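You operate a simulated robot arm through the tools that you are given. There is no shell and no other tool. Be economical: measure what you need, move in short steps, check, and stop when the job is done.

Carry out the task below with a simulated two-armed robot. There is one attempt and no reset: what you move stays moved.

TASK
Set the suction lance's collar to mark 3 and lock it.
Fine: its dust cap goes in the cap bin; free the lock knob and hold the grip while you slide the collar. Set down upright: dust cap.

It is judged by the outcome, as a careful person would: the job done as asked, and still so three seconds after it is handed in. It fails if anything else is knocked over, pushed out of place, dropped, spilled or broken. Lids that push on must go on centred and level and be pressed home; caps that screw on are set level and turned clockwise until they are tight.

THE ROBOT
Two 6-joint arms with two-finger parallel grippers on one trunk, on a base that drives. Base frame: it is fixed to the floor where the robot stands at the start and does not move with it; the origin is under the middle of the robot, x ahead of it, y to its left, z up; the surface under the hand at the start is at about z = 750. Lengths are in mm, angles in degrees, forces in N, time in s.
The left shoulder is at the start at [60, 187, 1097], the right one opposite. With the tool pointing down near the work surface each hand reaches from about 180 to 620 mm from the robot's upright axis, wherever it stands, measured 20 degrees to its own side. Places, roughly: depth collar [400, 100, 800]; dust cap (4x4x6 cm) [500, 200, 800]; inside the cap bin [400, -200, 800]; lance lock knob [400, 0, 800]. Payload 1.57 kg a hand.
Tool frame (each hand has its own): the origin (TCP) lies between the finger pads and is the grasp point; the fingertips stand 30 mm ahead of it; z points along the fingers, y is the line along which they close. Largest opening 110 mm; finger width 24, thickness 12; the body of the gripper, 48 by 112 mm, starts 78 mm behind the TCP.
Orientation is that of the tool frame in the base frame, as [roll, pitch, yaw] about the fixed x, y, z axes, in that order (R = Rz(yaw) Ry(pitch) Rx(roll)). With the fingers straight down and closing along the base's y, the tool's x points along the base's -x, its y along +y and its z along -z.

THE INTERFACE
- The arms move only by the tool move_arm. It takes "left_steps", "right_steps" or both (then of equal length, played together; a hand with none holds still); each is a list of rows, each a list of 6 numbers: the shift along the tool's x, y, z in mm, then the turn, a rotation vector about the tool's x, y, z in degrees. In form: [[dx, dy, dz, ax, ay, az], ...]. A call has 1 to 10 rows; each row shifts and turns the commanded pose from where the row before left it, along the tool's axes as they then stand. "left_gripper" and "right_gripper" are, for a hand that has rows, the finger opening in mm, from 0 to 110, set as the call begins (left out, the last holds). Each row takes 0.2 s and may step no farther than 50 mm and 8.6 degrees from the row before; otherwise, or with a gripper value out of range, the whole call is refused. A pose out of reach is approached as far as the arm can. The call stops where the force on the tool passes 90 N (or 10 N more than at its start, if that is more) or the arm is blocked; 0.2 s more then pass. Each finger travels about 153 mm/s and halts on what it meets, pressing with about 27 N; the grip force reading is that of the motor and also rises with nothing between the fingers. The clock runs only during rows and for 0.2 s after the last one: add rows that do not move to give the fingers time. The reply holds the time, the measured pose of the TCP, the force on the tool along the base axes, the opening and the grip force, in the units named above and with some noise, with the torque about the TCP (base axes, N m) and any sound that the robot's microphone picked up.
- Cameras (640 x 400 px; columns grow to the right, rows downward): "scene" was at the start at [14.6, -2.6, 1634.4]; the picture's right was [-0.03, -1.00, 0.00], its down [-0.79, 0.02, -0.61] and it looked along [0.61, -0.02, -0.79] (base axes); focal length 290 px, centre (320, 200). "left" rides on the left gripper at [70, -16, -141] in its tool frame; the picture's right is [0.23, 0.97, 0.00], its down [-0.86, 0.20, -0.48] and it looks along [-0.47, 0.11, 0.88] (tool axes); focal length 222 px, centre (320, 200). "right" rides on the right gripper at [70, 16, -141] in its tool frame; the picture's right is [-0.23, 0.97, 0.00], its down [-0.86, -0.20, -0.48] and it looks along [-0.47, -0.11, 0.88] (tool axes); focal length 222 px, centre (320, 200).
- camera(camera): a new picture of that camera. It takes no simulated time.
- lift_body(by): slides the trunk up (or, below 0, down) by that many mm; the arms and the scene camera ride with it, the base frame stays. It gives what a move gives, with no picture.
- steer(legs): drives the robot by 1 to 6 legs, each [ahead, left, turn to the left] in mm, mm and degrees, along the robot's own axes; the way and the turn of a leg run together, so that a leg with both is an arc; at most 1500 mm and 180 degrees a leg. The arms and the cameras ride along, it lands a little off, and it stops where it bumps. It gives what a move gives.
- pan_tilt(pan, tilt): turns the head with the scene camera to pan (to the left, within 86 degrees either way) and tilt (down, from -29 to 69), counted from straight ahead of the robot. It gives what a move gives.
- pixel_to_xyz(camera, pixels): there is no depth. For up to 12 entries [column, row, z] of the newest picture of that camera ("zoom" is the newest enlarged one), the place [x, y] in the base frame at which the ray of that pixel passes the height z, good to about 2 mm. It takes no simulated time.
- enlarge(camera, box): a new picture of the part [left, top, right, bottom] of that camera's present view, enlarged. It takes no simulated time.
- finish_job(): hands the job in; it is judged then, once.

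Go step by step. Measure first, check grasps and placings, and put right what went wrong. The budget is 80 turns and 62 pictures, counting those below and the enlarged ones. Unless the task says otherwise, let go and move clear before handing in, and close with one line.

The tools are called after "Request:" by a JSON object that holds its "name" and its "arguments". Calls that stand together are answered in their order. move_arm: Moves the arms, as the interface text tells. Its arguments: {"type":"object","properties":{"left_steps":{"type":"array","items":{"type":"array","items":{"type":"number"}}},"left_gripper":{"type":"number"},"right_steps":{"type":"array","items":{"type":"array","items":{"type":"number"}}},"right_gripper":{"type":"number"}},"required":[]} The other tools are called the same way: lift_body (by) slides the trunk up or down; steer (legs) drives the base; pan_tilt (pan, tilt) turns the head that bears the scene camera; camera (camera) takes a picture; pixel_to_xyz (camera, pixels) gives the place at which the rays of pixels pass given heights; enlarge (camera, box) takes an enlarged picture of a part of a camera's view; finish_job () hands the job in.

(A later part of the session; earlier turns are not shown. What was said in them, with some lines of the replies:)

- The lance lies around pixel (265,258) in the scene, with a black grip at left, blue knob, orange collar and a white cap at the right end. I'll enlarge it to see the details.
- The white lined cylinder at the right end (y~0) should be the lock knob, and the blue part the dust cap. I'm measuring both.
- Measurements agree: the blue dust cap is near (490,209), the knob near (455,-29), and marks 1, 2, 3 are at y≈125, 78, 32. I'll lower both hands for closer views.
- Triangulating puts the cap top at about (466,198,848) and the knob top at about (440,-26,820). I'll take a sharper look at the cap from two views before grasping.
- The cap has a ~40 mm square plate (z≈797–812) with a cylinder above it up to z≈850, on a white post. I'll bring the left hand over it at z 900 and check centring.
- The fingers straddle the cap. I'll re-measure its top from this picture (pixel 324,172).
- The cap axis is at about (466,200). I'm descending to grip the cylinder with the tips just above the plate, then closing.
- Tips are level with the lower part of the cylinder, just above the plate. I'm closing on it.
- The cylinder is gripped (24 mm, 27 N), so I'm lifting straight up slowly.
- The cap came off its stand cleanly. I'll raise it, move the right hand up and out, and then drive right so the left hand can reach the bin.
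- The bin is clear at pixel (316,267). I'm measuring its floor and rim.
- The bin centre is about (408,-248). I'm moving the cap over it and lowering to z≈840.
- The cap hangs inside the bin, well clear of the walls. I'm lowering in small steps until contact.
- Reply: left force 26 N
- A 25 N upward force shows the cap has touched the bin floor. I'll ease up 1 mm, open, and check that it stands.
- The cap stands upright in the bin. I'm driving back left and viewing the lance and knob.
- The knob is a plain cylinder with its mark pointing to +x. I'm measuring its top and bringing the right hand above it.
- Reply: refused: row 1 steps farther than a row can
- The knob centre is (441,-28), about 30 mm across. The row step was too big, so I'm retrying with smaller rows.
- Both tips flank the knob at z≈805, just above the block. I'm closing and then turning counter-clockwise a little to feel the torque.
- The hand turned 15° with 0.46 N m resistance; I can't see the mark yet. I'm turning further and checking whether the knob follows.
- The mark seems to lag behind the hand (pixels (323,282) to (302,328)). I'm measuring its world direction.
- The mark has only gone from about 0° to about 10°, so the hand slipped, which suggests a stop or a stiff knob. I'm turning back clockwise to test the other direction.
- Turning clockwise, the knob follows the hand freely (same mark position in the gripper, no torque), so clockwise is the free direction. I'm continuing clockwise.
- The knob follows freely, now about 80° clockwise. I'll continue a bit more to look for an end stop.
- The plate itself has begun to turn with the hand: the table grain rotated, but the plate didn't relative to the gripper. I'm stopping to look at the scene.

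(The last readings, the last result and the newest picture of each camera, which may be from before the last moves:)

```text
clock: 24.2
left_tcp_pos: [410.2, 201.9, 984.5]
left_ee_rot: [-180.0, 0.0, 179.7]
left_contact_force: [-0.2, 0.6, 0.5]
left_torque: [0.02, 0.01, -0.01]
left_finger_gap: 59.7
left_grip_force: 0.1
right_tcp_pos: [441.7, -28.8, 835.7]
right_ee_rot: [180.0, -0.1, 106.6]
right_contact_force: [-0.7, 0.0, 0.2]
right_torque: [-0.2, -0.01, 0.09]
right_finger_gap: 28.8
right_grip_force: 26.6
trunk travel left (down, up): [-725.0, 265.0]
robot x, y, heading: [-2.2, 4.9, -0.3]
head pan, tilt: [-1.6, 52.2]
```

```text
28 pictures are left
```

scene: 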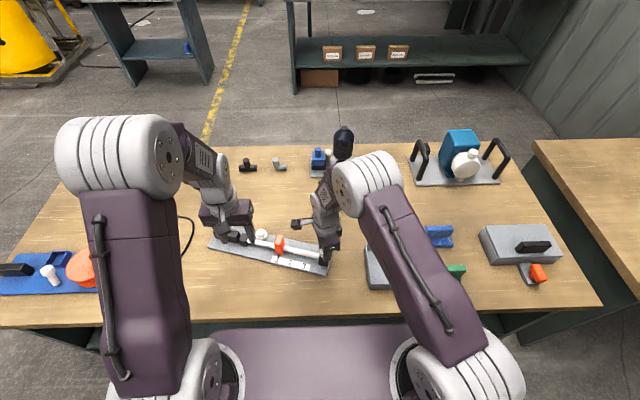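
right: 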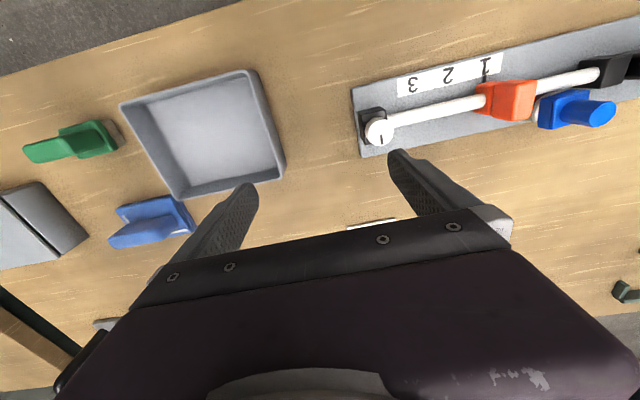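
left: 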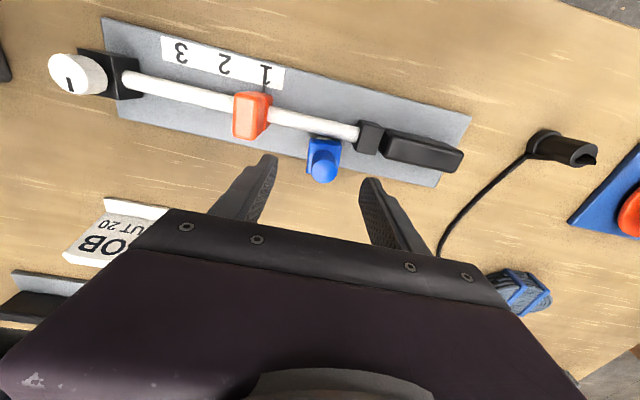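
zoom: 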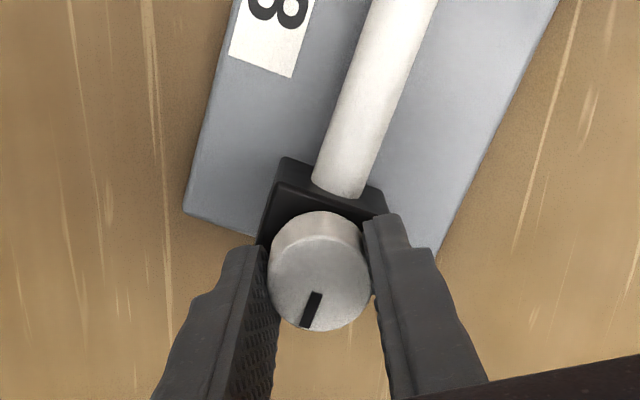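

The plate has swung clockwise about the knob: its left end moved away from the robot, so the knob reached its free stop at ~90° first. I'm releasing the knob, lifting the right hand clear, and measuring the plate.

Request:
{"name": "move_arm", "arguments": {"right_steps": [[0, 0, 0, 0, 0, 0], [0, 0, 0, 0, 0, 0], [0, 0, -30, 0, 0, 0], [0, 0, -40, 0, 0, 0], [0, 0, -40, 0, 0, 0]], "right_gripper": 70}}

Request:
{"name": "move_arm", "arguments": {"right_steps": [[0, 0, -20, 0, 0, -8], [0, 0, 0, 0, 0, -8], [0, 0, 0, 0, 0, -8], [0, 0, 0, 0, 0, -8], [0, 0, 0, 0, 0, -8], [0, 0, 0, 0, 0, -8], [0, 0, 0, 0, 0, -8], [0, 0, 0, 0, 0, -8], [0, 0, 0, 0, 0, -8], [0, 0, 0, 0, 0, -1]]}}

Request:
{"name": "move_arm", "arguments": {"right_steps": [[0, -40, 0, 0, 0, 0], [0, -40, 0, 0, 0, 0], [0, -40, 0, 0, 0, 0]]}}

Request:
{"name": "enlarge", "arguments": {"camera": "scene", "box": [190, 210, 350, 300]}}

```text
clock: 25.4
left_tcp_pos: [409.2, 202.9, 985.9]
left_ee_rot: [179.9, 0.0, 179.7]
left_contact_force: [-0.1, 0.2, 0.6]
left_torque: [-0.03, 0.01, 0.0]
left_finger_gap: 59.7
left_grip_force: 0.1
right_tcp_pos: [440.8, -29.1, 945.7]
right_ee_rot: [-180.0, 0.0, 106.6]
right_contact_force: [0.2, -0.3, 0.0]
right_torque: [0.0, -0.01, 0.0]
right_finger_gap: 69.9
right_grip_force: 0.0
trunk travel left (down, up): [-725.0, 265.0]
robot x, y, heading: [0.1, 4.0, -0.5]
head pan, tilt: [-1.6, 52.2]
```

```text
clock: 27.6
left_tcp_pos: [409.8, 202.5, 984.7]
left_ee_rot: [-179.9, 0.0, 179.7]
left_contact_force: [0.4, -0.1, 0.3]
left_torque: [-0.02, 0.0, 0.0]
left_finger_gap: 59.8
left_grip_force: 0.0
right_tcp_pos: [441.2, -27.4, 965.1]
right_ee_rot: [-180.0, 0.0, 180.0]
right_contact_force: [0.2, 0.3, 0.7]
right_torque: [-0.01, -0.01, 0.02]
right_finger_gap: 69.7
right_grip_force: 0.0
trunk travel left (down, up): [-725.0, 265.0]
robot x, y, heading: [1.6, 2.3, -0.6]
head pan, tilt: [-1.6, 52.2]
```

```text
clock: 28.4
left_tcp_pos: [410.8, 202.4, 985.9]
left_ee_rot: [-180.0, 0.0, 179.8]
left_contact_force: [0.3, -0.5, -0.1]
left_torque: [0.03, 0.0, -0.02]
left_finger_gap: 59.8
left_grip_force: 0.0
right_tcp_pos: [439.6, -150.2, 963.9]
right_ee_rot: [-180.0, 0.0, 179.9]
right_contact_force: [0.0, -0.2, 0.1]
right_torque: [0.01, 0.02, 0.01]
right_finger_gap: 70.1
right_grip_force: 0.0
trunk travel left (down, up): [-725.0, 265.0]
robot x, y, heading: [-1.5, 2.3, -0.3]
head pan, tilt: [-1.6, 52.2]
```

```text
4.00 times, centred on (270, 255) of scene
```

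zoom: 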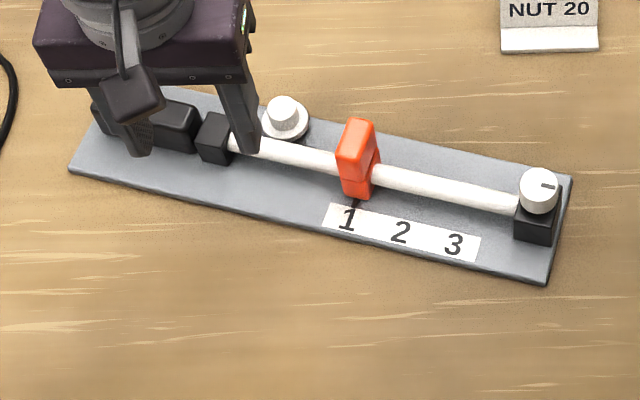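

The plate rotated by maybe 15°, pivoting near the knob; the knob mark now points to -y, i.e. freed. I'm measuring the corners, collar and grip.

Request:
{"name": "pixel_to_xyz", "arguments": {"camera": "zoom", "pixels": [[70, 172, 752], [547, 285, 752], [572, 177, 752], [540, 190, 820], [558, 186, 820], [358, 122, 820], [350, 210, 752], [402, 232, 752], [455, 245, 752], [180, 104, 785], [218, 118, 785]]}}

Request:
{"name": "move_arm", "arguments": {"left_steps": [[0, 0, -40, 0, 0, 0], [30, 0, -20, 0, 0, 0], [40, 0, 0, 0, 0, 0], [40, 0, 0, 0, 0, 0]]}}

Request:
{"name": "enlarge", "arguments": {"camera": "left", "box": [200, 20, 480, 220]}}

```text
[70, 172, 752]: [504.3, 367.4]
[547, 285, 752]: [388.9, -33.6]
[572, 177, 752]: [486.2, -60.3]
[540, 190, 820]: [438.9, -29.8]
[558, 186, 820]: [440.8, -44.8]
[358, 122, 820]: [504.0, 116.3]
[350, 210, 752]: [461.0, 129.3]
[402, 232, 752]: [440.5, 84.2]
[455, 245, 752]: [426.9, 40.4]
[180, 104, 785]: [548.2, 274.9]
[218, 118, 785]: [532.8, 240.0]
```

```text
clock: 29.4
left_tcp_pos: [300.3, 201.0, 1046.6]
left_ee_rot: [-179.9, 0.1, 179.7]
left_contact_force: [-0.2, -0.2, -0.3]
left_torque: [0.02, -0.02, 0.0]
left_finger_gap: 59.9
left_grip_force: 0.1
right_tcp_pos: [437.8, -148.6, 964.1]
right_ee_rot: [-180.0, 0.0, 179.7]
right_contact_force: [-0.9, 0.0, 0.5]
right_torque: [0.03, -0.04, 0.03]
right_finger_gap: 69.9
right_grip_force: 0.0
trunk travel left (down, up): [-725.0, 265.0]
robot x, y, heading: [-0.6, 6.8, -0.2]
head pan, tilt: [-1.6, 52.2]
```

```text
2.00 times, centred on (340, 120) of left
```

zoom: 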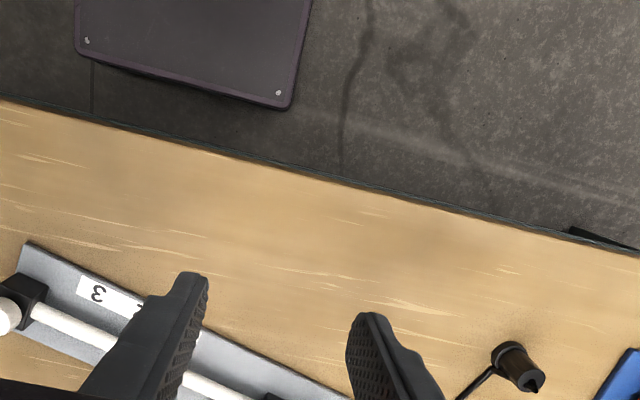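

The plate turned 16.1° clockwise, exactly about the knob. Next I'm looking at the grip to grasp it and swing the plate back.

Request:
{"name": "enlarge", "arguments": {"camera": "scene", "box": [190, 210, 350, 300]}}

```text
4.00 times, centred on (270, 255) of scene
```

zoom: 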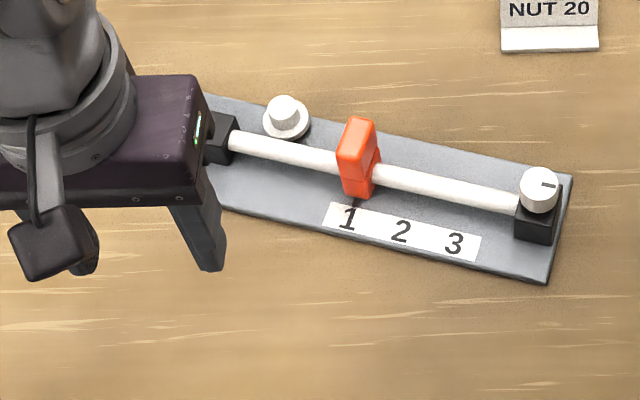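

The grip should now be at about (537,301), near the edge of the left hand's reach. I'll shift the base left 120 mm and turn the left hand to straddle the grip.

Request:
{"name": "steer", "arguments": {"legs": [[0, 120, 0]]}}

Request:
{"name": "move_arm", "arguments": {"left_steps": [[0, 0, 0, 0, 0, 8.4], [0, 0, 0, 0, 0, 8.4], [0, 0, 0, 0, 0, 8.4], [0, 0, 0, 0, 0, 8.4], [0, 0, 0, 0, 0, 8.4], [0, 0, 0, 0, 0, 8.4], [0, 0, 0, 0, 0, 8.4], [0, 0, 0, 0, 0, 8.4], [0, 0, 0, 0, 0, 6.8]], "left_gripper": 80}}

Request:
{"name": "enlarge", "arguments": {"camera": "scene", "box": [210, 200, 370, 300]}}

```text
clock: 30.7
left_tcp_pos: [302.4, 319.0, 1046.4]
left_ee_rot: [180.0, -0.1, 179.7]
left_contact_force: [0.7, -0.4, 0.0]
left_torque: [-0.01, -0.01, 0.03]
left_finger_gap: 59.8
left_grip_force: 0.1
right_tcp_pos: [440.2, -30.2, 963.5]
right_ee_rot: [-180.0, -0.1, 179.8]
right_contact_force: [0.0, 0.5, -0.1]
right_torque: [0.0, 0.02, 0.01]
right_finger_gap: 70.2
right_grip_force: 0.1
trunk travel left (down, up): [-725.0, 265.0]
robot x, y, heading: [4.1, 124.5, -0.2]
head pan, tilt: [-1.6, 52.2]
```

```text
clock: 32.7
left_tcp_pos: [300.7, 319.9, 1045.0]
left_ee_rot: [-180.0, -0.1, 105.6]
left_contact_force: [-0.2, 0.3, 0.0]
left_torque: [-0.02, 0.02, 0.02]
left_finger_gap: 80.0
left_grip_force: 0.0
right_tcp_pos: [440.0, -29.5, 965.1]
right_ee_rot: [179.9, 0.0, 179.8]
right_contact_force: [-0.4, -0.9, 0.2]
right_torque: [0.02, -0.01, -0.03]
right_finger_gap: 70.1
right_grip_force: 0.0
trunk travel left (down, up): [-725.0, 265.0]
robot x, y, heading: [-0.9, 122.8, -0.1]
head pan, tilt: [-1.6, 52.2]
```

```text
4.00 times, centred on (290, 250) of scene
```

zoom: 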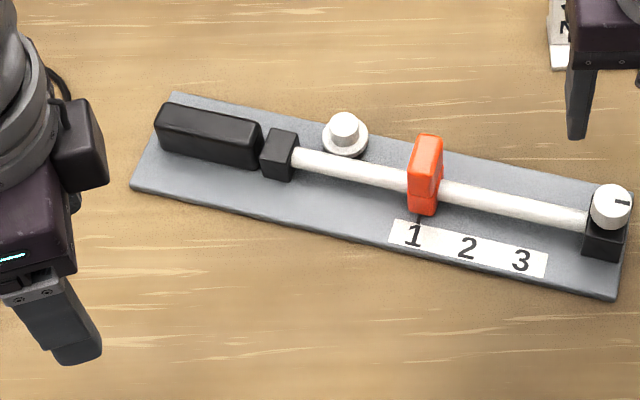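

The grip is clearly visible, with its top face around zoom pixel (209,125). I'm measuring it, then turning the left hand to match the lance's direction.

Request:
{"name": "pixel_to_xyz", "arguments": {"camera": "zoom", "pixels": [[209, 123, 785], [209, 123, 795], [168, 102, 790], [262, 125, 790], [257, 145, 790], [157, 122, 790], [250, 169, 755], [157, 150, 755], [132, 187, 752], [174, 92, 752], [613, 299, 752], [633, 187, 752]]}}

Request:
{"name": "move_arm", "arguments": {"left_steps": [[0, 0, 0, 0, 0, 8], [0, 0, 0, 0, 0, 8], [0, 0, 0, 0, 0, 8], [0, 0, 0, 0, 0, 7.7]]}}

```text
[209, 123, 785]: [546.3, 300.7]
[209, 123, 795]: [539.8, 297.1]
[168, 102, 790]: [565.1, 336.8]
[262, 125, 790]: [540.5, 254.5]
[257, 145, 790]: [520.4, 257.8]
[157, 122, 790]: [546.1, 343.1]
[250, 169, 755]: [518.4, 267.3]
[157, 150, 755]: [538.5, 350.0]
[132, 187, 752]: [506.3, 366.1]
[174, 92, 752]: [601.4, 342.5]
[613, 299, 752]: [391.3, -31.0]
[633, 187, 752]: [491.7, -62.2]
```

```text
clock: 33.7
left_tcp_pos: [303.1, 319.4, 1046.2]
left_ee_rot: [179.9, 0.1, 73.9]
left_contact_force: [0.0, 0.1, -0.2]
left_torque: [0.01, 0.01, 0.01]
left_finger_gap: 80.4
left_grip_force: 0.0
right_tcp_pos: [439.4, -29.4, 963.7]
right_ee_rot: [-179.9, -0.1, 179.8]
right_contact_force: [0.7, 0.0, 0.1]
right_torque: [-0.03, -0.01, -0.01]
right_finger_gap: 70.3
right_grip_force: 0.1
trunk travel left (down, up): [-725.0, 265.0]
robot x, y, heading: [4.8, 123.7, -0.2]
head pan, tilt: [-1.6, 52.2]
```

The lance line runs from the knob (440,-28) along (0.277,0.961), with the grip centre at about (535,297) and its top near z≈798. I'm moving the left hand above it.

Request:
{"name": "move_arm", "arguments": {"left_steps": [[7.1, 38.2, 29, 0, 0, 0], [7.1, 38.2, 29, 0, 0, 0], [7.1, 38.2, 29, 0, 0, 0], [7.1, 38.2, 29, 0, 0, 0], [7.1, 38.2, 29, 0, 0, 0], [7.1, 38.2, 29, 0, 0, 0], [0, 0, 0, 0, 0, 0]]}}

Request:
{"name": "enlarge", "arguments": {"camera": "left", "box": [180, 60, 460, 260]}}

Request:
{"name": "enlarge", "arguments": {"camera": "scene", "box": [210, 190, 322, 260]}}

```text
clock: 35.3
left_tcp_pos: [530.9, 299.6, 869.7]
left_ee_rot: [180.0, -0.1, 74.1]
left_contact_force: [0.5, 0.5, 0.3]
left_torque: [0.02, -0.01, 0.0]
left_finger_gap: 79.7
left_grip_force: 0.1
right_tcp_pos: [437.6, -29.8, 965.2]
right_ee_rot: [-179.9, 0.0, 179.9]
right_contact_force: [-0.8, -0.2, -0.6]
right_torque: [-0.03, 0.0, 0.01]
right_finger_gap: 70.1
right_grip_force: 0.0
trunk travel left (down, up): [-725.0, 265.0]
robot x, y, heading: [-1.7, 123.5, -0.3]
head pan, tilt: [-1.6, 52.2]
```

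```text
2.00 times, centred on (320, 160) of left
```

zoom: 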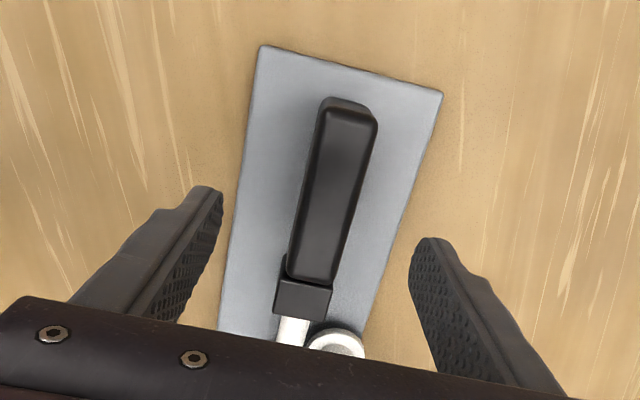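

```text
5.71 times, centred on (266, 225) of scene
```

zoom: 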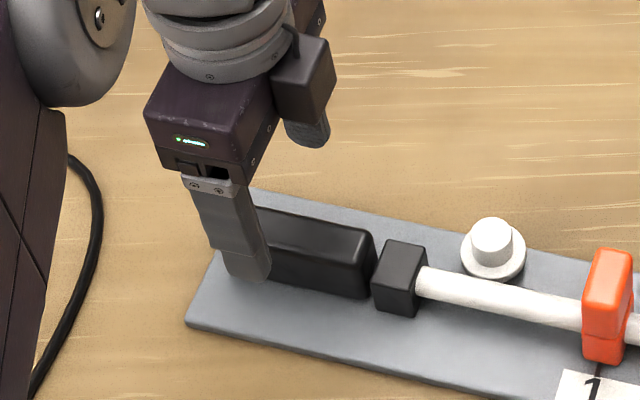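

The hand is aligned with the grip. I'm checking the lateral offset, then descending with the tips just above the plate.

Request:
{"name": "pixel_to_xyz", "arguments": {"camera": "left", "pixels": [[352, 120, 797], [338, 195, 797], [345, 157, 797], [345, 157, 790]]}}

Request:
{"name": "move_arm", "arguments": {"left_steps": [[-3, 4, 25, 0, 0, 0], [0, 0, 25, 0, 0, 0], [0, 0, 20, 0, 0, 0], [0, 0, 0, 0, 0, 0]]}}

Request:
{"name": "enlarge", "arguments": {"camera": "scene", "box": [210, 190, 322, 260]}}

```text
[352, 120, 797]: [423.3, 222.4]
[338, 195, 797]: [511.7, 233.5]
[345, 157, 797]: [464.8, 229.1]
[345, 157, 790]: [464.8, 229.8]
```

```text
clock: 36.3
left_tcp_pos: [537.5, 294.0, 802.5]
left_ee_rot: [-180.0, 0.0, 74.1]
left_contact_force: [1.2, 0.4, 0.3]
left_torque: [0.01, -0.03, 0.0]
left_finger_gap: 79.9
left_grip_force: 0.0
right_tcp_pos: [439.8, -30.7, 964.5]
right_ee_rot: [-180.0, 0.0, 179.8]
right_contact_force: [-0.5, 0.3, -0.2]
right_torque: [-0.03, 0.02, -0.03]
right_finger_gap: 70.3
right_grip_force: 0.1
trunk travel left (down, up): [-725.0, 265.0]
robot x, y, heading: [-1.9, 123.6, -0.4]
head pan, tilt: [-1.6, 52.2]
```

```text
5.71 times, centred on (266, 225) of scene
```

zoom: 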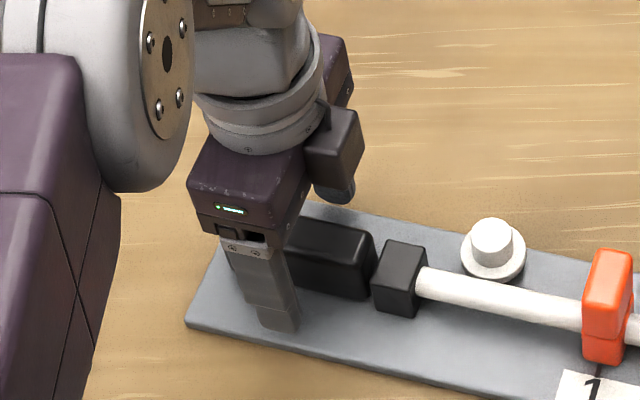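

The fingers straddle the grip above the plate. I'm closing on it.

Request:
{"name": "move_arm", "arguments": {"left_steps": [[0, 0, 3, 0, 0, 0], [0, 0, 0, 0, 0, 0], [0, 0, 0, 0, 0, 0]], "left_gripper": 10}}

Request:
{"name": "enlarge", "arguments": {"camera": "scene", "box": [210, 200, 370, 300]}}

Request:
{"name": "pixel_to_xyz", "arguments": {"camera": "zoom", "pixels": [[132, 187, 752], [613, 299, 752], [633, 187, 752], [609, 207, 820]]}}

```text
clock: 37.1
left_tcp_pos: [536.5, 294.4, 800.0]
left_ee_rot: [180.0, 0.0, 74.1]
left_contact_force: [0.1, 0.1, 9.5]
left_torque: [-0.42, 0.45, -0.79]
left_finger_gap: 27.9
left_grip_force: 27.2
right_tcp_pos: [438.2, -29.8, 964.5]
right_ee_rot: [180.0, 0.0, 179.8]
right_contact_force: [0.0, -0.1, 0.1]
right_torque: [0.0, 0.01, 0.0]
right_finger_gap: 70.0
right_grip_force: 0.0
trunk travel left (down, up): [-725.0, 265.0]
robot x, y, heading: [2.8, 123.0, -0.3]
head pan, tilt: [-1.6, 52.2]
```

```text
4.00 times, centred on (290, 250) of scene
```

zoom: 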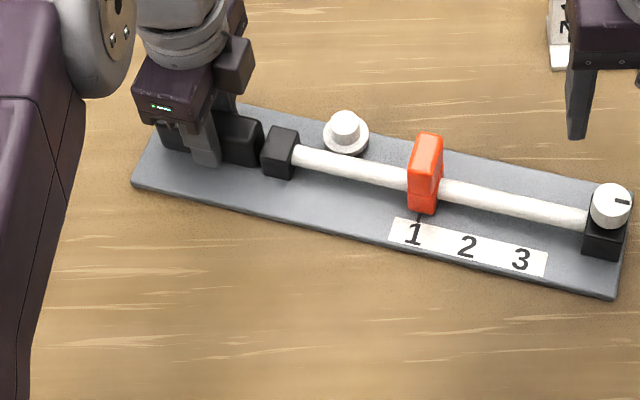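

```text
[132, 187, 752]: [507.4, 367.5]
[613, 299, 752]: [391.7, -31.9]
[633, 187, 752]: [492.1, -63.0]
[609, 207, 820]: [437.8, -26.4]
```

The grip is held (27.9 mm). I'm now swinging the plate back 16° counter-clockwise about the knob.

Request:
{"name": "move_arm", "arguments": {"left_steps": [[0, -11.8, 0, 0, 0, -2.01], [0, -11.8, 0, 0, 0, -2.01], [0, -11.8, 0, 0, 0, -2.01], [0, -11.8, 0, 0, 0, -2.01]]}}

Request:
{"name": "move_arm", "arguments": {"left_steps": [[0, -11.8, 0, 0, 0, -2.01], [0, -11.8, 0, 0, 0, -2.01], [0, -11.8, 0, 0, 0, -2.01], [0, -11.8, 0, 0, 0, -2.01], [0, 0, 0, 0, 0, 0]]}}

Request:
{"name": "enlarge", "arguments": {"camera": "scene", "box": [210, 200, 370, 300]}}

```text
clock: 38.1
left_tcp_pos: [491.7, 304.5, 800.4]
left_ee_rot: [179.9, -0.1, 82.1]
left_contact_force: [2.4, -0.7, 17.2]
left_torque: [-0.31, 0.12, -0.73]
left_finger_gap: 28.0
left_grip_force: 27.0
right_tcp_pos: [439.1, -30.6, 966.0]
right_ee_rot: [-179.9, 0.0, 179.8]
right_contact_force: [-0.7, -0.3, 0.6]
right_torque: [-0.01, 0.01, 0.01]
right_finger_gap: 70.0
right_grip_force: 0.0
trunk travel left (down, up): [-725.0, 265.0]
robot x, y, heading: [3.1, 121.5, -0.2]
head pan, tilt: [-1.6, 52.2]
```

```text
clock: 39.3
left_tcp_pos: [442.1, 309.5, 799.6]
left_ee_rot: [179.9, 0.0, 90.2]
left_contact_force: [5.7, 0.2, 22.9]
left_torque: [0.08, 0.22, -0.53]
left_finger_gap: 28.0
left_grip_force: 26.9
right_tcp_pos: [438.7, -29.4, 966.2]
right_ee_rot: [180.0, 0.1, 179.9]
right_contact_force: [1.0, 0.3, -1.1]
right_torque: [-0.03, -0.02, 0.0]
right_finger_gap: 70.2
right_grip_force: 0.1
trunk travel left (down, up): [-725.0, 265.0]
robot x, y, heading: [3.8, 122.6, -0.1]
head pan, tilt: [-1.6, 52.2]
```

```text
4.00 times, centred on (290, 250) of scene
```

zoom: 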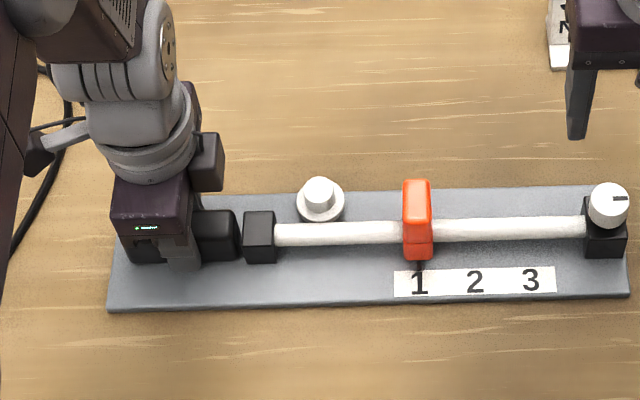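

The plate is back in its original attitude with the knob mark pointing to -y. I'm measuring the collar and marks, and moving the right hand above the collar.

Request:
{"name": "pixel_to_xyz", "arguments": {"camera": "zoom", "pixels": [[109, 311, 752], [629, 297, 752], [623, 186, 752], [417, 182, 820], [417, 182, 810], [417, 225, 810], [405, 205, 815], [431, 205, 815], [420, 270, 753], [420, 285, 752], [475, 283, 752], [531, 280, 752]]}}

Request:
{"name": "move_arm", "arguments": {"right_steps": [[0, 38, -10, 0, 0, 0], [0, 38, 0, 0, 0, 0], [0, 38, 0, 0, 0, 0], [0, 38, 0, 0, 0, 0], [0, 0, 30, 0, 0, 0], [0, 0, 30, 0, 0, 0]]}}

Request:
{"name": "enlarge", "arguments": {"camera": "right", "box": [200, 60, 440, 210]}}

```text
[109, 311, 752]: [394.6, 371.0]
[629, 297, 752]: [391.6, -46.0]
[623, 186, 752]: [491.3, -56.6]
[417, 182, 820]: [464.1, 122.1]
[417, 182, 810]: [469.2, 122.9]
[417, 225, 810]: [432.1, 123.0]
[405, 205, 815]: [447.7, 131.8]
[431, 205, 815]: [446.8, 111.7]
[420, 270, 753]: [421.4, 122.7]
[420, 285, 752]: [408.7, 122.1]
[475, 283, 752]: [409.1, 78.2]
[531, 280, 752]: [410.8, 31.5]
```

```text
clock: 40.7
left_tcp_pos: [442.3, 309.5, 797.9]
left_ee_rot: [179.9, -0.1, 90.0]
left_contact_force: [5.8, 0.3, 20.6]
left_torque: [0.08, 0.23, -0.42]
left_finger_gap: 28.2
left_grip_force: 27.0
right_tcp_pos: [441.0, 123.0, 913.5]
right_ee_rot: [179.9, 0.2, 179.8]
right_contact_force: [0.1, -0.2, 0.1]
right_torque: [0.0, 0.0, 0.03]
right_finger_gap: 70.2
right_grip_force: 0.1
trunk travel left (down, up): [-725.0, 265.0]
robot x, y, heading: [-1.1, 120.1, -0.1]
head pan, tilt: [-1.6, 52.2]
```

```text
2.67 times, centred on (320, 135) of right
```

zoom: 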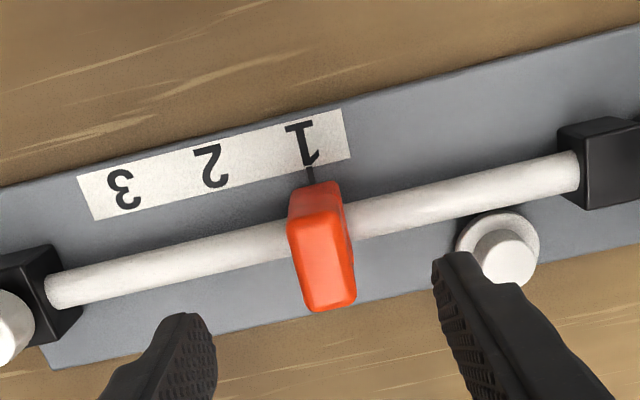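

Marks are spaced about 45 mm apart (y = 122, 78, 31.5). I'm getting the collar's height from this view, since its top far edge is at zoom (331,308).

Request:
{"name": "pixel_to_xyz", "arguments": {"camera": "zoom", "pixels": [[331, 308, 820], [331, 308, 830], [331, 308, 840], [323, 252, 820], [323, 252, 840], [297, 280, 830], [352, 270, 830]]}}

```text
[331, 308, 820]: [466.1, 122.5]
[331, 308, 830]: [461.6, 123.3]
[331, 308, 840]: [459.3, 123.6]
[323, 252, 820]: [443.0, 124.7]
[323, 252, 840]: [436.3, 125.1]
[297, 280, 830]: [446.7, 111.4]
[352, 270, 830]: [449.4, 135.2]
```

The collar's upper body is about 22 mm wide with its top near z≈825, and the rod lies below it. I'm descending to put the tips just above the rod.

Request:
{"name": "move_arm", "arguments": {"right_steps": [[-6, 0, 30, 0, 0, 0], [0, 0, 30, 0, 0, 0], [0, 0, 22, 0, 0, 0], [0, 0, 0, 0, 0, 0]], "right_gripper": 60}}

Request:
{"name": "enlarge", "arguments": {"camera": "scene", "box": [260, 200, 372, 280]}}

```text
clock: 41.7
left_tcp_pos: [442.1, 308.8, 798.9]
left_ee_rot: [179.9, 0.0, 90.1]
left_contact_force: [4.5, 0.6, 19.4]
left_torque: [0.04, 0.15, -0.33]
left_finger_gap: 27.9
left_grip_force: 27.5
right_tcp_pos: [445.5, 121.6, 833.2]
right_ee_rot: [-179.9, 0.1, 179.8]
right_contact_force: [1.8, -0.9, 0.6]
right_torque: [0.0, -0.02, 0.01]
right_finger_gap: 60.1
right_grip_force: 0.0
trunk travel left (down, up): [-725.0, 265.0]
robot x, y, heading: [3.8, 120.0, -0.4]
head pan, tilt: [-1.6, 52.2]
```

```text
5.00 times, centred on (316, 240) of scene
```

zoom: 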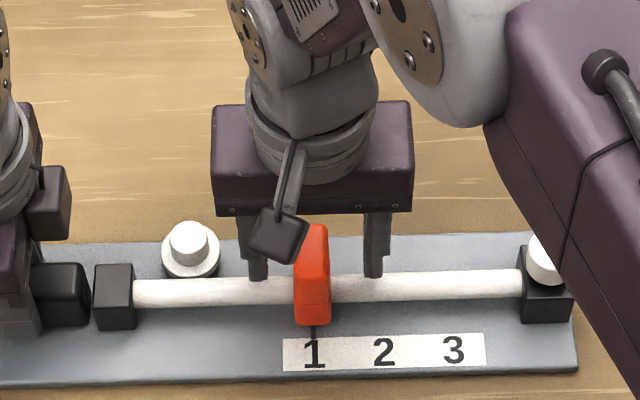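

The tips flank the collar just above the rod. I'm closing, then sliding it toward mark 3 in steps.

Request:
{"name": "move_arm", "arguments": {"right_steps": [[0, 0, 3, 0, 0, 0], [0, 0, 0, 0, 0, 0], [0, 0, 0, 0, 0, 0]], "right_gripper": 8}}

Request:
{"name": "move_arm", "arguments": {"right_steps": [[0, -5, 0, 0, 0, 0], [0, -5, 0, 0, 0, 0], [0, -5, 0, 0, 0, 0], [0, -5, 0, 0, 0, 0]]}}

Request:
{"name": "enlarge", "arguments": {"camera": "scene", "box": [260, 200, 372, 280]}}

```text
clock: 42.5
left_tcp_pos: [440.5, 309.2, 800.2]
left_ee_rot: [179.9, 0.0, 90.2]
left_contact_force: [10.3, -0.3, -2.5]
left_torque: [0.46, 0.13, 0.05]
left_finger_gap: 27.9
left_grip_force: 26.4
right_tcp_pos: [444.5, 121.6, 831.0]
right_ee_rot: [179.9, 0.2, 179.8]
right_contact_force: [-5.4, -3.6, 38.0]
right_torque: [-0.15, 0.55, 0.54]
right_finger_gap: 21.7
right_grip_force: 26.9
trunk travel left (down, up): [-725.0, 265.0]
robot x, y, heading: [-0.0, 126.2, 0.1]
head pan, tilt: [-1.6, 52.2]
```

```text
clock: 43.5
left_tcp_pos: [440.8, 310.5, 800.0]
left_ee_rot: [179.9, -0.1, 90.3]
left_contact_force: [8.6, -11.3, -18.8]
left_torque: [-0.1, 0.29, 0.25]
left_finger_gap: 27.8
left_grip_force: 27.3
right_tcp_pos: [443.7, 103.1, 832.8]
right_ee_rot: [-180.0, 0.3, 179.8]
right_contact_force: [-8.4, 5.7, 55.1]
right_torque: [0.08, 0.35, 1.13]
right_finger_gap: 21.8
right_grip_force: 27.2
trunk travel left (down, up): [-725.0, 265.0]
robot x, y, heading: [1.0, 121.4, -0.1]
head pan, tilt: [-1.6, 52.2]
```

```text
5.00 times, centred on (316, 240) of scene
```

zoom: 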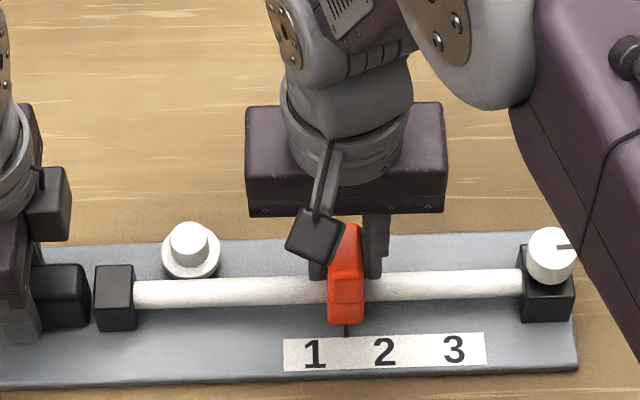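

The collar slides with the hand, but the tips press down on the rod (55 N). I'll ease up 2.5 mm and slide on about 66 mm.

Request:
{"name": "move_arm", "arguments": {"right_steps": [[0, 0, -2.5, 0, 0, 0], [0, -10, 0, 0, 0, 0], [0, -10, 0, 0, 0, 0], [0, -10, 0, 0, 0, 0], [0, -10, 0, 0, 0, 0], [0, -10, 0, 0, 0, 0], [0, -10, 0, 0, 0, 0], [0, -6, 0, 0, 0, 0], [0, 0, 0, 0, 0, 0]]}}

Request:
{"name": "enlarge", "arguments": {"camera": "scene", "box": [290, 230, 370, 280]}}

Request:
{"name": "enlarge", "arguments": {"camera": "right", "box": [200, 60, 440, 210]}}

```text
clock: 45.5
left_tcp_pos: [442.8, 308.7, 799.5]
left_ee_rot: [179.9, 0.0, 90.2]
left_contact_force: [-7.4, -1.8, 17.3]
left_torque: [0.26, 0.22, -0.49]
left_finger_gap: 27.9
left_grip_force: 26.7
right_tcp_pos: [443.9, 35.3, 830.5]
right_ee_rot: [-180.0, 0.0, 179.8]
right_contact_force: [1.8, 3.5, -2.0]
right_torque: [-0.13, 0.56, 0.03]
right_finger_gap: 21.6
right_grip_force: 27.2
trunk travel left (down, up): [-725.0, 265.0]
robot x, y, heading: [3.4, 121.0, -0.2]
head pan, tilt: [-1.6, 52.2]
```

```text
8.00 times, centred on (330, 255) of scene
```

zoom: 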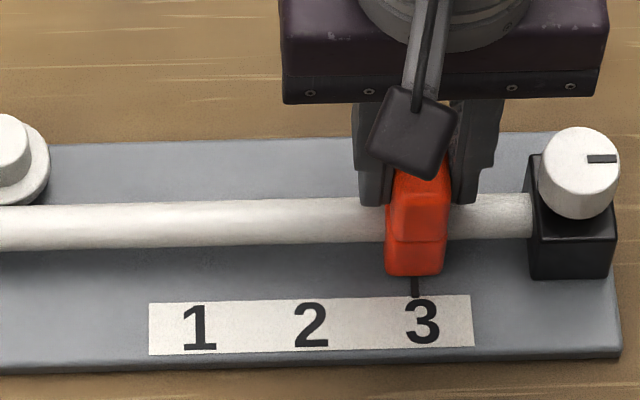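

```text
2.67 times, centred on (320, 135) of right
```

zoom: 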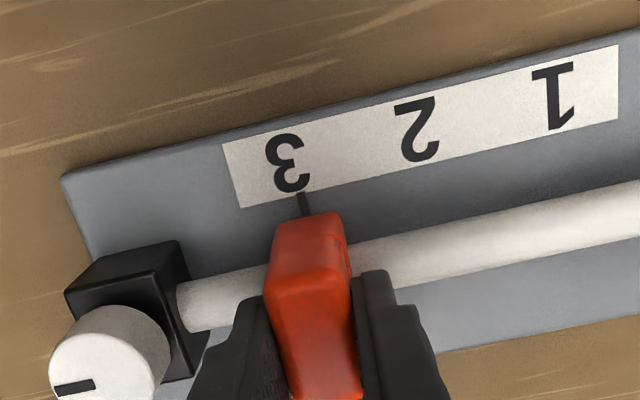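

The pointer (414) is 8 px short of the centre of "3" (422), about 3.2 mm. I'm moving it that bit further.

Request:
{"name": "move_arm", "arguments": {"right_steps": [[0, -1.6, 0, 0, 0, 0], [0, -1.6, 0, 0, 0, 0], [0, 0, 0, 0, 0, 0]]}}

Request:
{"name": "enlarge", "arguments": {"camera": "scene", "box": [290, 230, 370, 280]}}

Request:
{"name": "pixel_to_xyz", "arguments": {"camera": "zoom", "pixels": [[414, 288, 753], [422, 288, 753], [422, 322, 752], [310, 322, 752], [198, 322, 752]]}}

```text
clock: 46.3
left_tcp_pos: [442.0, 308.7, 799.5]
left_ee_rot: [179.9, 0.0, 90.1]
left_contact_force: [-5.4, -9.4, 18.3]
left_torque: [-0.13, 0.21, -0.42]
left_finger_gap: 27.9
left_grip_force: 27.8
right_tcp_pos: [445.0, 34.1, 831.3]
right_ee_rot: [-179.9, 0.1, 179.7]
right_contact_force: [0.0, 13.5, -3.6]
right_torque: [-0.09, 0.38, 0.16]
right_finger_gap: 21.9
right_grip_force: 27.3
trunk travel left (down, up): [-725.0, 265.0]
robot x, y, heading: [-2.0, 118.7, -0.3]
head pan, tilt: [-1.6, 52.2]
```

```text
8.00 times, centred on (330, 255) of scene
```

zoom: 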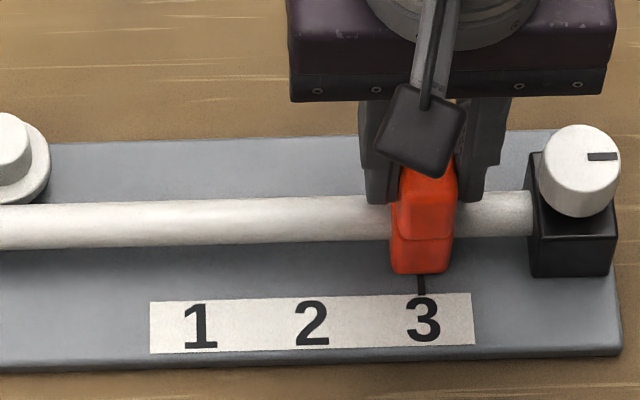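

```text
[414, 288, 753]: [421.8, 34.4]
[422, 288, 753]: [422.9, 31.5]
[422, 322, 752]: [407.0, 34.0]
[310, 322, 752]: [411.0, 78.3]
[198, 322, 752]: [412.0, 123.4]
```

The pointer (421) now lines up with "3" (423). I'm releasing the collar and moving the right hand above the knob, pre-turned 45° clockwise, while the left keeps holding the grip.

Request:
{"name": "move_arm", "arguments": {"right_steps": [[0, 0, 0, 0, 0, 0], [0, 0, 0, 0, 0, 0], [0, 0, -30, 0, 0, 0], [0, 0, -30, 0, 0, 0], [2, -31, 0, 0, 0, 0], [2, -31, 0, 0, 0, 0], [0, 0, 0, 0, 0, 0]], "right_gripper": 45}}

Request:
{"name": "move_arm", "arguments": {"right_steps": [[0, 0, 0, 0, 0, 8], [0, 0, 0, 0, 0, 8], [0, 0, 0, 0, 0, 8], [0, 0, 0, 0, 0, 8], [0, 0, 0, 0, 0, 8], [0, 0, 0, 0, 0, 5], [0, 0, 0, 0, 0, 0]]}}

Request:
{"name": "enlarge", "arguments": {"camera": "scene", "box": [290, 230, 370, 280]}}

Request:
{"name": "enlarge", "arguments": {"camera": "right", "box": [200, 60, 440, 210]}}

```text
clock: 47.9
left_tcp_pos: [442.6, 308.3, 800.0]
left_ee_rot: [179.9, 0.0, 90.1]
left_contact_force: [0.5, 0.0, 10.2]
left_torque: [0.57, 0.14, -0.34]
left_finger_gap: 27.9
left_grip_force: 27.3
right_tcp_pos: [440.7, -28.9, 892.2]
right_ee_rot: [-179.9, 0.1, 179.8]
right_contact_force: [-1.1, -0.2, -0.6]
right_torque: [0.03, -0.03, 0.01]
right_finger_gap: 45.0
right_grip_force: 0.0
trunk travel left (down, up): [-725.0, 265.0]
robot x, y, heading: [1.8, 123.3, -0.3]
head pan, tilt: [-1.6, 52.2]
```

```text
clock: 49.5
left_tcp_pos: [442.4, 309.3, 799.7]
left_ee_rot: [179.9, 0.0, 90.1]
left_contact_force: [1.6, 0.3, 12.9]
left_torque: [-0.02, 0.18, -0.33]
left_finger_gap: 27.9
left_grip_force: 27.3
right_tcp_pos: [441.3, -29.6, 891.5]
right_ee_rot: [180.0, -0.1, 134.7]
right_contact_force: [0.2, -0.2, -0.2]
right_torque: [0.0, 0.03, -0.02]
right_finger_gap: 44.9
right_grip_force: 0.1
trunk travel left (down, up): [-725.0, 265.0]
robot x, y, heading: [1.4, 120.8, -0.0]
head pan, tilt: [-1.6, 52.2]
```

```text
8.00 times, centred on (330, 255) of scene
```

zoom: 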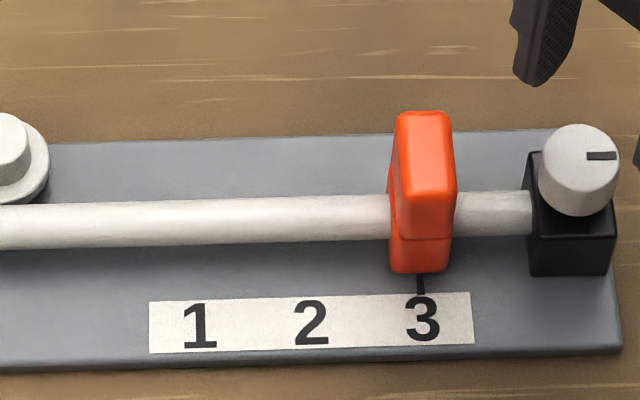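

```text
2.67 times, centred on (320, 135) of right
```

zoom: 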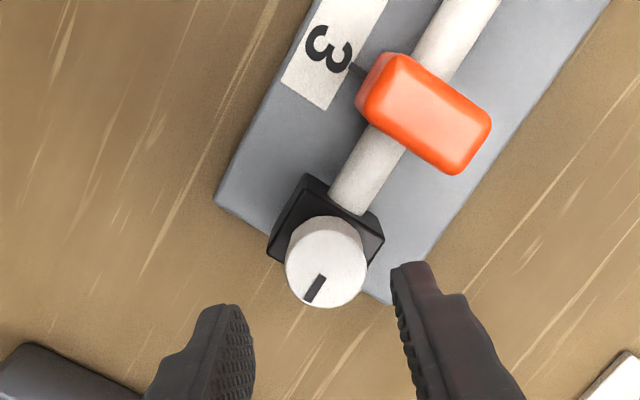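

The collar stayed on mark 3. I'm descending on the knob and gripping it.

Request:
{"name": "pixel_to_xyz", "arguments": {"camera": "zoom", "pixels": [[325, 258, 820]]}}

Request:
{"name": "move_arm", "arguments": {"right_steps": [[0, 0, 20, 0, 0, 0], [0, 0, 20, 0, 0, 0], [0, 0, 17, 0, 0, 0], [0, 0, 0, 0, 0, 0]]}}

Request:
{"name": "move_arm", "arguments": {"right_steps": [[0, 0, 0, 0, 0, 0], [0, 0, 0, 0, 0, 0], [0, 0, 0, 0, 0, 0]], "right_gripper": 15}}

```text
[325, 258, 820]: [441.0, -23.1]
```

```text
clock: 50.5
left_tcp_pos: [442.6, 309.4, 797.6]
left_ee_rot: [179.9, 0.2, 90.1]
left_contact_force: [1.2, 0.1, 11.6]
left_torque: [-0.03, 0.24, -0.29]
left_finger_gap: 28.0
left_grip_force: 27.6
right_tcp_pos: [440.6, -27.7, 833.9]
right_ee_rot: [179.9, -0.1, 134.8]
right_contact_force: [-0.3, 0.1, 0.3]
right_torque: [0.0, 0.0, 0.01]
right_finger_gap: 45.0
right_grip_force: 0.2
trunk travel left (down, up): [-725.0, 265.0]
robot x, y, heading: [0.8, 120.8, -0.3]
head pan, tilt: [-1.6, 52.2]
```

```text
clock: 51.3
left_tcp_pos: [442.8, 309.1, 798.7]
left_ee_rot: [-180.0, 0.0, 90.1]
left_contact_force: [-2.4, -17.2, 16.2]
left_torque: [-0.09, 0.16, -0.76]
left_finger_gap: 27.9
left_grip_force: 27.5
right_tcp_pos: [440.7, -28.0, 835.9]
right_ee_rot: [179.9, 0.0, 134.8]
right_contact_force: [4.6, 19.4, -0.1]
right_torque: [0.12, -0.07, 0.01]
right_finger_gap: 28.9
right_grip_force: 27.2
trunk travel left (down, up): [-725.0, 265.0]
robot x, y, heading: [-0.2, 124.3, -0.0]
head pan, tilt: [-1.6, 52.2]
```

The knob is gripped, with a 19 N sideways load, so I'll shift 2 mm to relax it and turn counter-clockwise toward lock.

Request:
{"name": "move_arm", "arguments": {"right_steps": [[1.4, 1.4, 0, 0, 0, 0], [0, 0, 0, 0, 0, 0]]}}

Request:
{"name": "move_arm", "arguments": {"right_steps": [[0, 0, 0, 0, 0, -8], [0, 0, 0, 0, 0, -8], [0, 0, 0, 0, 0, -8], [0, 0, 0, 0, 0, -8], [0, 0, 0, 0, 0, -8], [0, 0, 0, 0, 0, -8], [0, 0, 0, 0, 0, -8], [0, 0, 0, 0, 0, -8], [0, 0, 0, 0, 0, -8], [0, 0, 0, 0, 0, -8]]}}

Request:
{"name": "enlarge", "arguments": {"camera": "right", "box": [200, 80, 440, 230]}}

```text
clock: 51.9
left_tcp_pos: [442.2, 309.1, 798.7]
left_ee_rot: [180.0, 0.0, 90.2]
left_contact_force: [1.1, -3.4, 3.8]
left_torque: [0.19, -0.01, -0.53]
left_finger_gap: 28.2
left_grip_force: 26.8
right_tcp_pos: [439.9, -26.7, 835.9]
right_ee_rot: [-180.0, 0.1, 134.7]
right_contact_force: [1.3, -4.2, 10.5]
right_torque: [-0.18, 0.24, 0.07]
right_finger_gap: 29.0
right_grip_force: 27.6
trunk travel left (down, up): [-725.0, 265.0]
robot x, y, heading: [2.1, 121.7, -0.0]
head pan, tilt: [-1.6, 52.2]
```

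```text
clock: 54.1
left_tcp_pos: [441.5, 310.4, 800.3]
left_ee_rot: [180.0, -0.1, 90.1]
left_contact_force: [-2.2, 13.2, 0.6]
left_torque: [-0.05, 0.16, -0.7]
left_finger_gap: 27.7
left_grip_force: 27.5
right_tcp_pos: [440.4, -27.4, 834.9]
right_ee_rot: [-180.0, 0.0, -145.1]
right_contact_force: [-1.1, -17.9, 16.4]
right_torque: [-0.22, 0.14, -0.03]
right_finger_gap: 28.9
right_grip_force: 26.9
trunk travel left (down, up): [-725.0, 265.0]
robot x, y, heading: [0.8, 118.3, -0.3]
head pan, tilt: [-1.6, 52.2]
```

```text
2.67 times, centred on (320, 155) of right
```

zoom: 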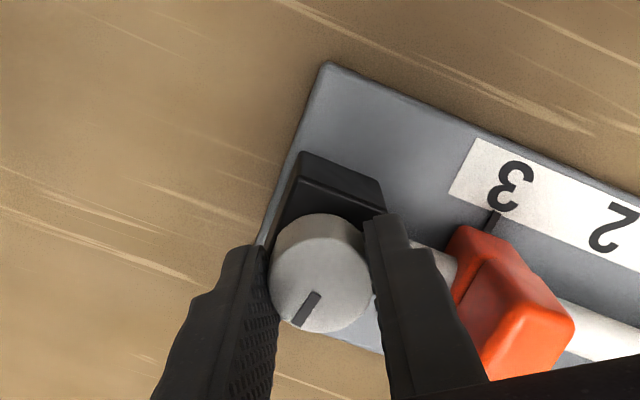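

The knob followed 80° with little torque. I'm continuing in small steps until the stop shows as torque.

Request:
{"name": "move_arm", "arguments": {"right_steps": [[0, 0, 0, 0, 0, -4], [0, 0, 0, 0, 0, -4], [0, 0, 0, 0, 0, -3]]}}

Request:
{"name": "move_arm", "arguments": {"right_steps": [[0, 0, 0, 0, 0, -3], [0, 0, 0, 0, 0, -3]]}}

Request:
{"name": "enlarge", "arguments": {"camera": "right", "box": [200, 80, 440, 230]}}

```text
clock: 54.9
left_tcp_pos: [441.7, 310.4, 798.1]
left_ee_rot: [-179.9, 0.0, 90.2]
left_contact_force: [-5.3, 20.7, 2.6]
left_torque: [-0.07, 0.02, -0.7]
left_finger_gap: 27.8
left_grip_force: 27.1
right_tcp_pos: [441.9, -27.3, 835.4]
right_ee_rot: [-179.8, 0.0, -134.2]
right_contact_force: [2.9, -21.1, 6.0]
right_torque: [-0.2, 0.0, -0.27]
right_finger_gap: 29.1
right_grip_force: 26.6
trunk travel left (down, up): [-725.0, 265.0]
robot x, y, heading: [1.6, 122.2, -0.2]
head pan, tilt: [-1.6, 52.2]
```

```text
clock: 55.5
left_tcp_pos: [442.1, 308.3, 799.1]
left_ee_rot: [-180.0, 0.0, 90.2]
left_contact_force: [-6.1, 10.4, 7.0]
left_torque: [0.34, 0.18, -0.86]
left_finger_gap: 27.9
left_grip_force: 27.3
right_tcp_pos: [441.4, -25.7, 835.6]
right_ee_rot: [-179.9, 0.1, -128.0]
right_contact_force: [5.2, -7.5, 2.0]
right_torque: [0.01, -0.18, -0.16]
right_finger_gap: 29.0
right_grip_force: 27.2
trunk travel left (down, up): [-725.0, 265.0]
robot x, y, heading: [1.5, 122.4, -0.3]
head pan, tilt: [-1.6, 52.2]
```

```text
2.67 times, centred on (320, 155) of right
```

zoom: 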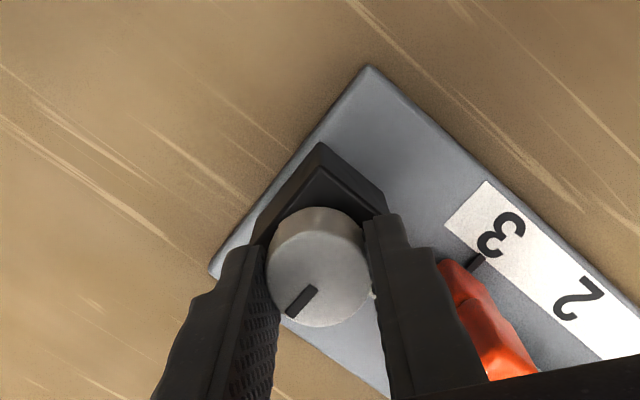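

The mark now lags in the fingers, so the knob has reached its lock stop. I'm releasing, lifting clear and checking from the scene camera.

Request:
{"name": "move_arm", "arguments": {"right_steps": [[0, 0, 0, 0, 0, 0], [0, 0, 0, 0, 0, 0], [0, 0, -30, 0, 0, 0], [0, 0, -40, 0, 0, 0], [0, 0, -40, 0, 0, 0], [0, 0, -40, 0, 0, 0], [0, 0, 0, 0, 0, 0]], "right_gripper": 60}}

Request:
{"name": "move_arm", "arguments": {"right_steps": [[0, 0, 0, 0, 0, 8], [0, 0, 0, 0, 0, 8], [0, 0, 0, 0, 0, 8], [0, 0, 0, 0, 0, 8], [0, 0, 0, 0, 0, 8], [0, 0, 0, 0, 0, 8], [0, -30, 0, 0, 0, 0], [0, -40, 0, 0, 0, 0], [0, -40, 0, 0, 0, 0], [0, -40, 0, 0, 0, 0]]}}

Request:
{"name": "enlarge", "arguments": {"camera": "scene", "box": [290, 230, 370, 280]}}

```text
clock: 57.1
left_tcp_pos: [441.6, 309.2, 798.5]
left_ee_rot: [-180.0, 0.0, 90.1]
left_contact_force: [-0.2, -1.5, 6.6]
left_torque: [-0.04, -0.04, -0.09]
left_finger_gap: 28.0
left_grip_force: 27.5
right_tcp_pos: [438.8, -28.6, 985.5]
right_ee_rot: [180.0, 0.0, -128.2]
right_contact_force: [0.5, -0.5, 0.4]
right_torque: [-0.01, 0.04, 0.03]
right_finger_gap: 60.1
right_grip_force: 0.1
trunk travel left (down, up): [-725.0, 265.0]
robot x, y, heading: [3.1, 122.3, -0.4]
head pan, tilt: [-1.6, 52.2]
```

```text
clock: 59.3
left_tcp_pos: [443.6, 308.7, 798.3]
left_ee_rot: [180.0, -0.1, 90.2]
left_contact_force: [0.0, -1.1, 6.4]
left_torque: [0.89, 0.11, -0.24]
left_finger_gap: 28.0
left_grip_force: 27.2
right_tcp_pos: [451.5, -176.6, 982.9]
right_ee_rot: [179.9, 0.0, -176.3]
right_contact_force: [0.3, 0.0, 0.0]
right_torque: [-0.02, 0.0, 0.04]
right_finger_gap: 60.3
right_grip_force: 0.1
trunk travel left (down, up): [-725.0, 265.0]
robot x, y, heading: [-2.2, 123.6, -0.2]
head pan, tilt: [-1.6, 52.2]
```

```text
8.00 times, centred on (330, 255) of scene
```

zoom: 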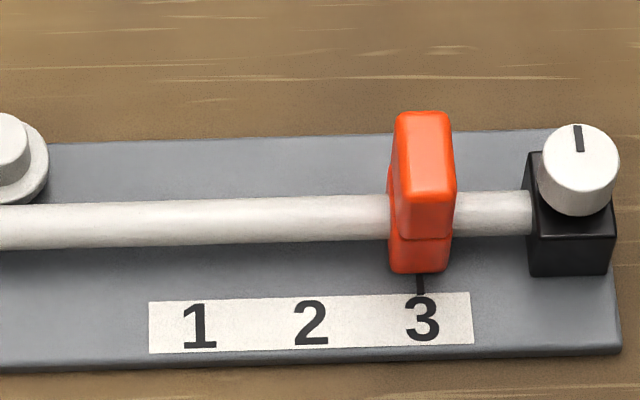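

The knob mark is back at its locked direction and the pointer (420) is on "3". I'm releasing the grip, lifting the left hand clear, and checking everything.

Request:
{"name": "move_arm", "arguments": {"left_steps": [[0, 0, 0, 0, 0, 0], [0, 0, 0, 0, 0, 0], [0, 0, -30, 0, 0, 0], [0, 0, -40, 0, 0, 0], [0, 0, -40, 0, 0, 0], [0, 0, -40, 0, 0, 0], [40, 0, -20, 0, 0, 0], [0, 0, 0, 0, 0, 0]], "left_gripper": 70}}

Request:
{"name": "camera", "arguments": {"camera": "scene"}}

Request:
{"name": "enlarge", "arguments": {"camera": "scene", "box": [210, 220, 450, 300]}}

```text
clock: 61.1
left_tcp_pos: [445.6, 348.7, 969.8]
left_ee_rot: [180.0, 0.0, 90.1]
left_contact_force: [-0.2, 0.1, -0.1]
left_torque: [-0.01, 0.0, 0.02]
left_finger_gap: 70.1
left_grip_force: 0.1
right_tcp_pos: [452.3, -174.8, 983.8]
right_ee_rot: [-179.9, 0.0, -176.3]
right_contact_force: [-0.9, 0.4, -0.7]
right_torque: [0.0, -0.02, 0.0]
right_finger_gap: 59.8
right_grip_force: 0.1
trunk travel left (down, up): [-725.0, 265.0]
robot x, y, heading: [-0.6, 124.3, -0.5]
head pan, tilt: [-1.6, 52.2]
```

```text
7 pictures are left
```

scene: 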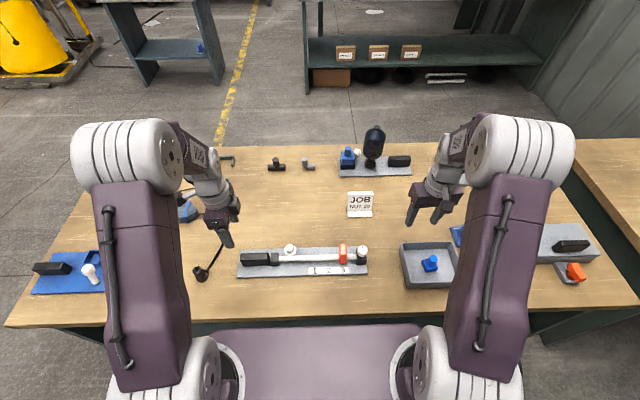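

```text
2.67 times, centred on (330, 260) of scene
```

zoom: 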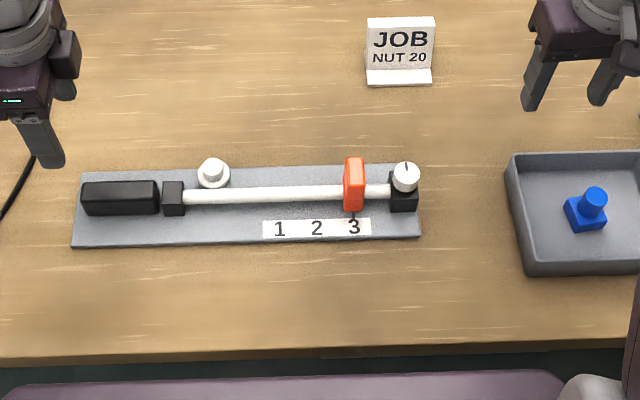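

The collar sits at mark 3, the knob is locked, the plate is back in place and the dust cap stands upright in the bin. Both hands are clear, so I'm handing in.

Request:
{"name": "finish_job", "arguments": {}}

```text
The job is handed in.
```

The suction lance's collar is at mark 3 (within about 1 mm) and locked, and the dust cap stands upright in the cap bin. While I was freeing the knob, the lance's plate swung about 16° out of place. I swung it back to within a few millimetres of where it was.
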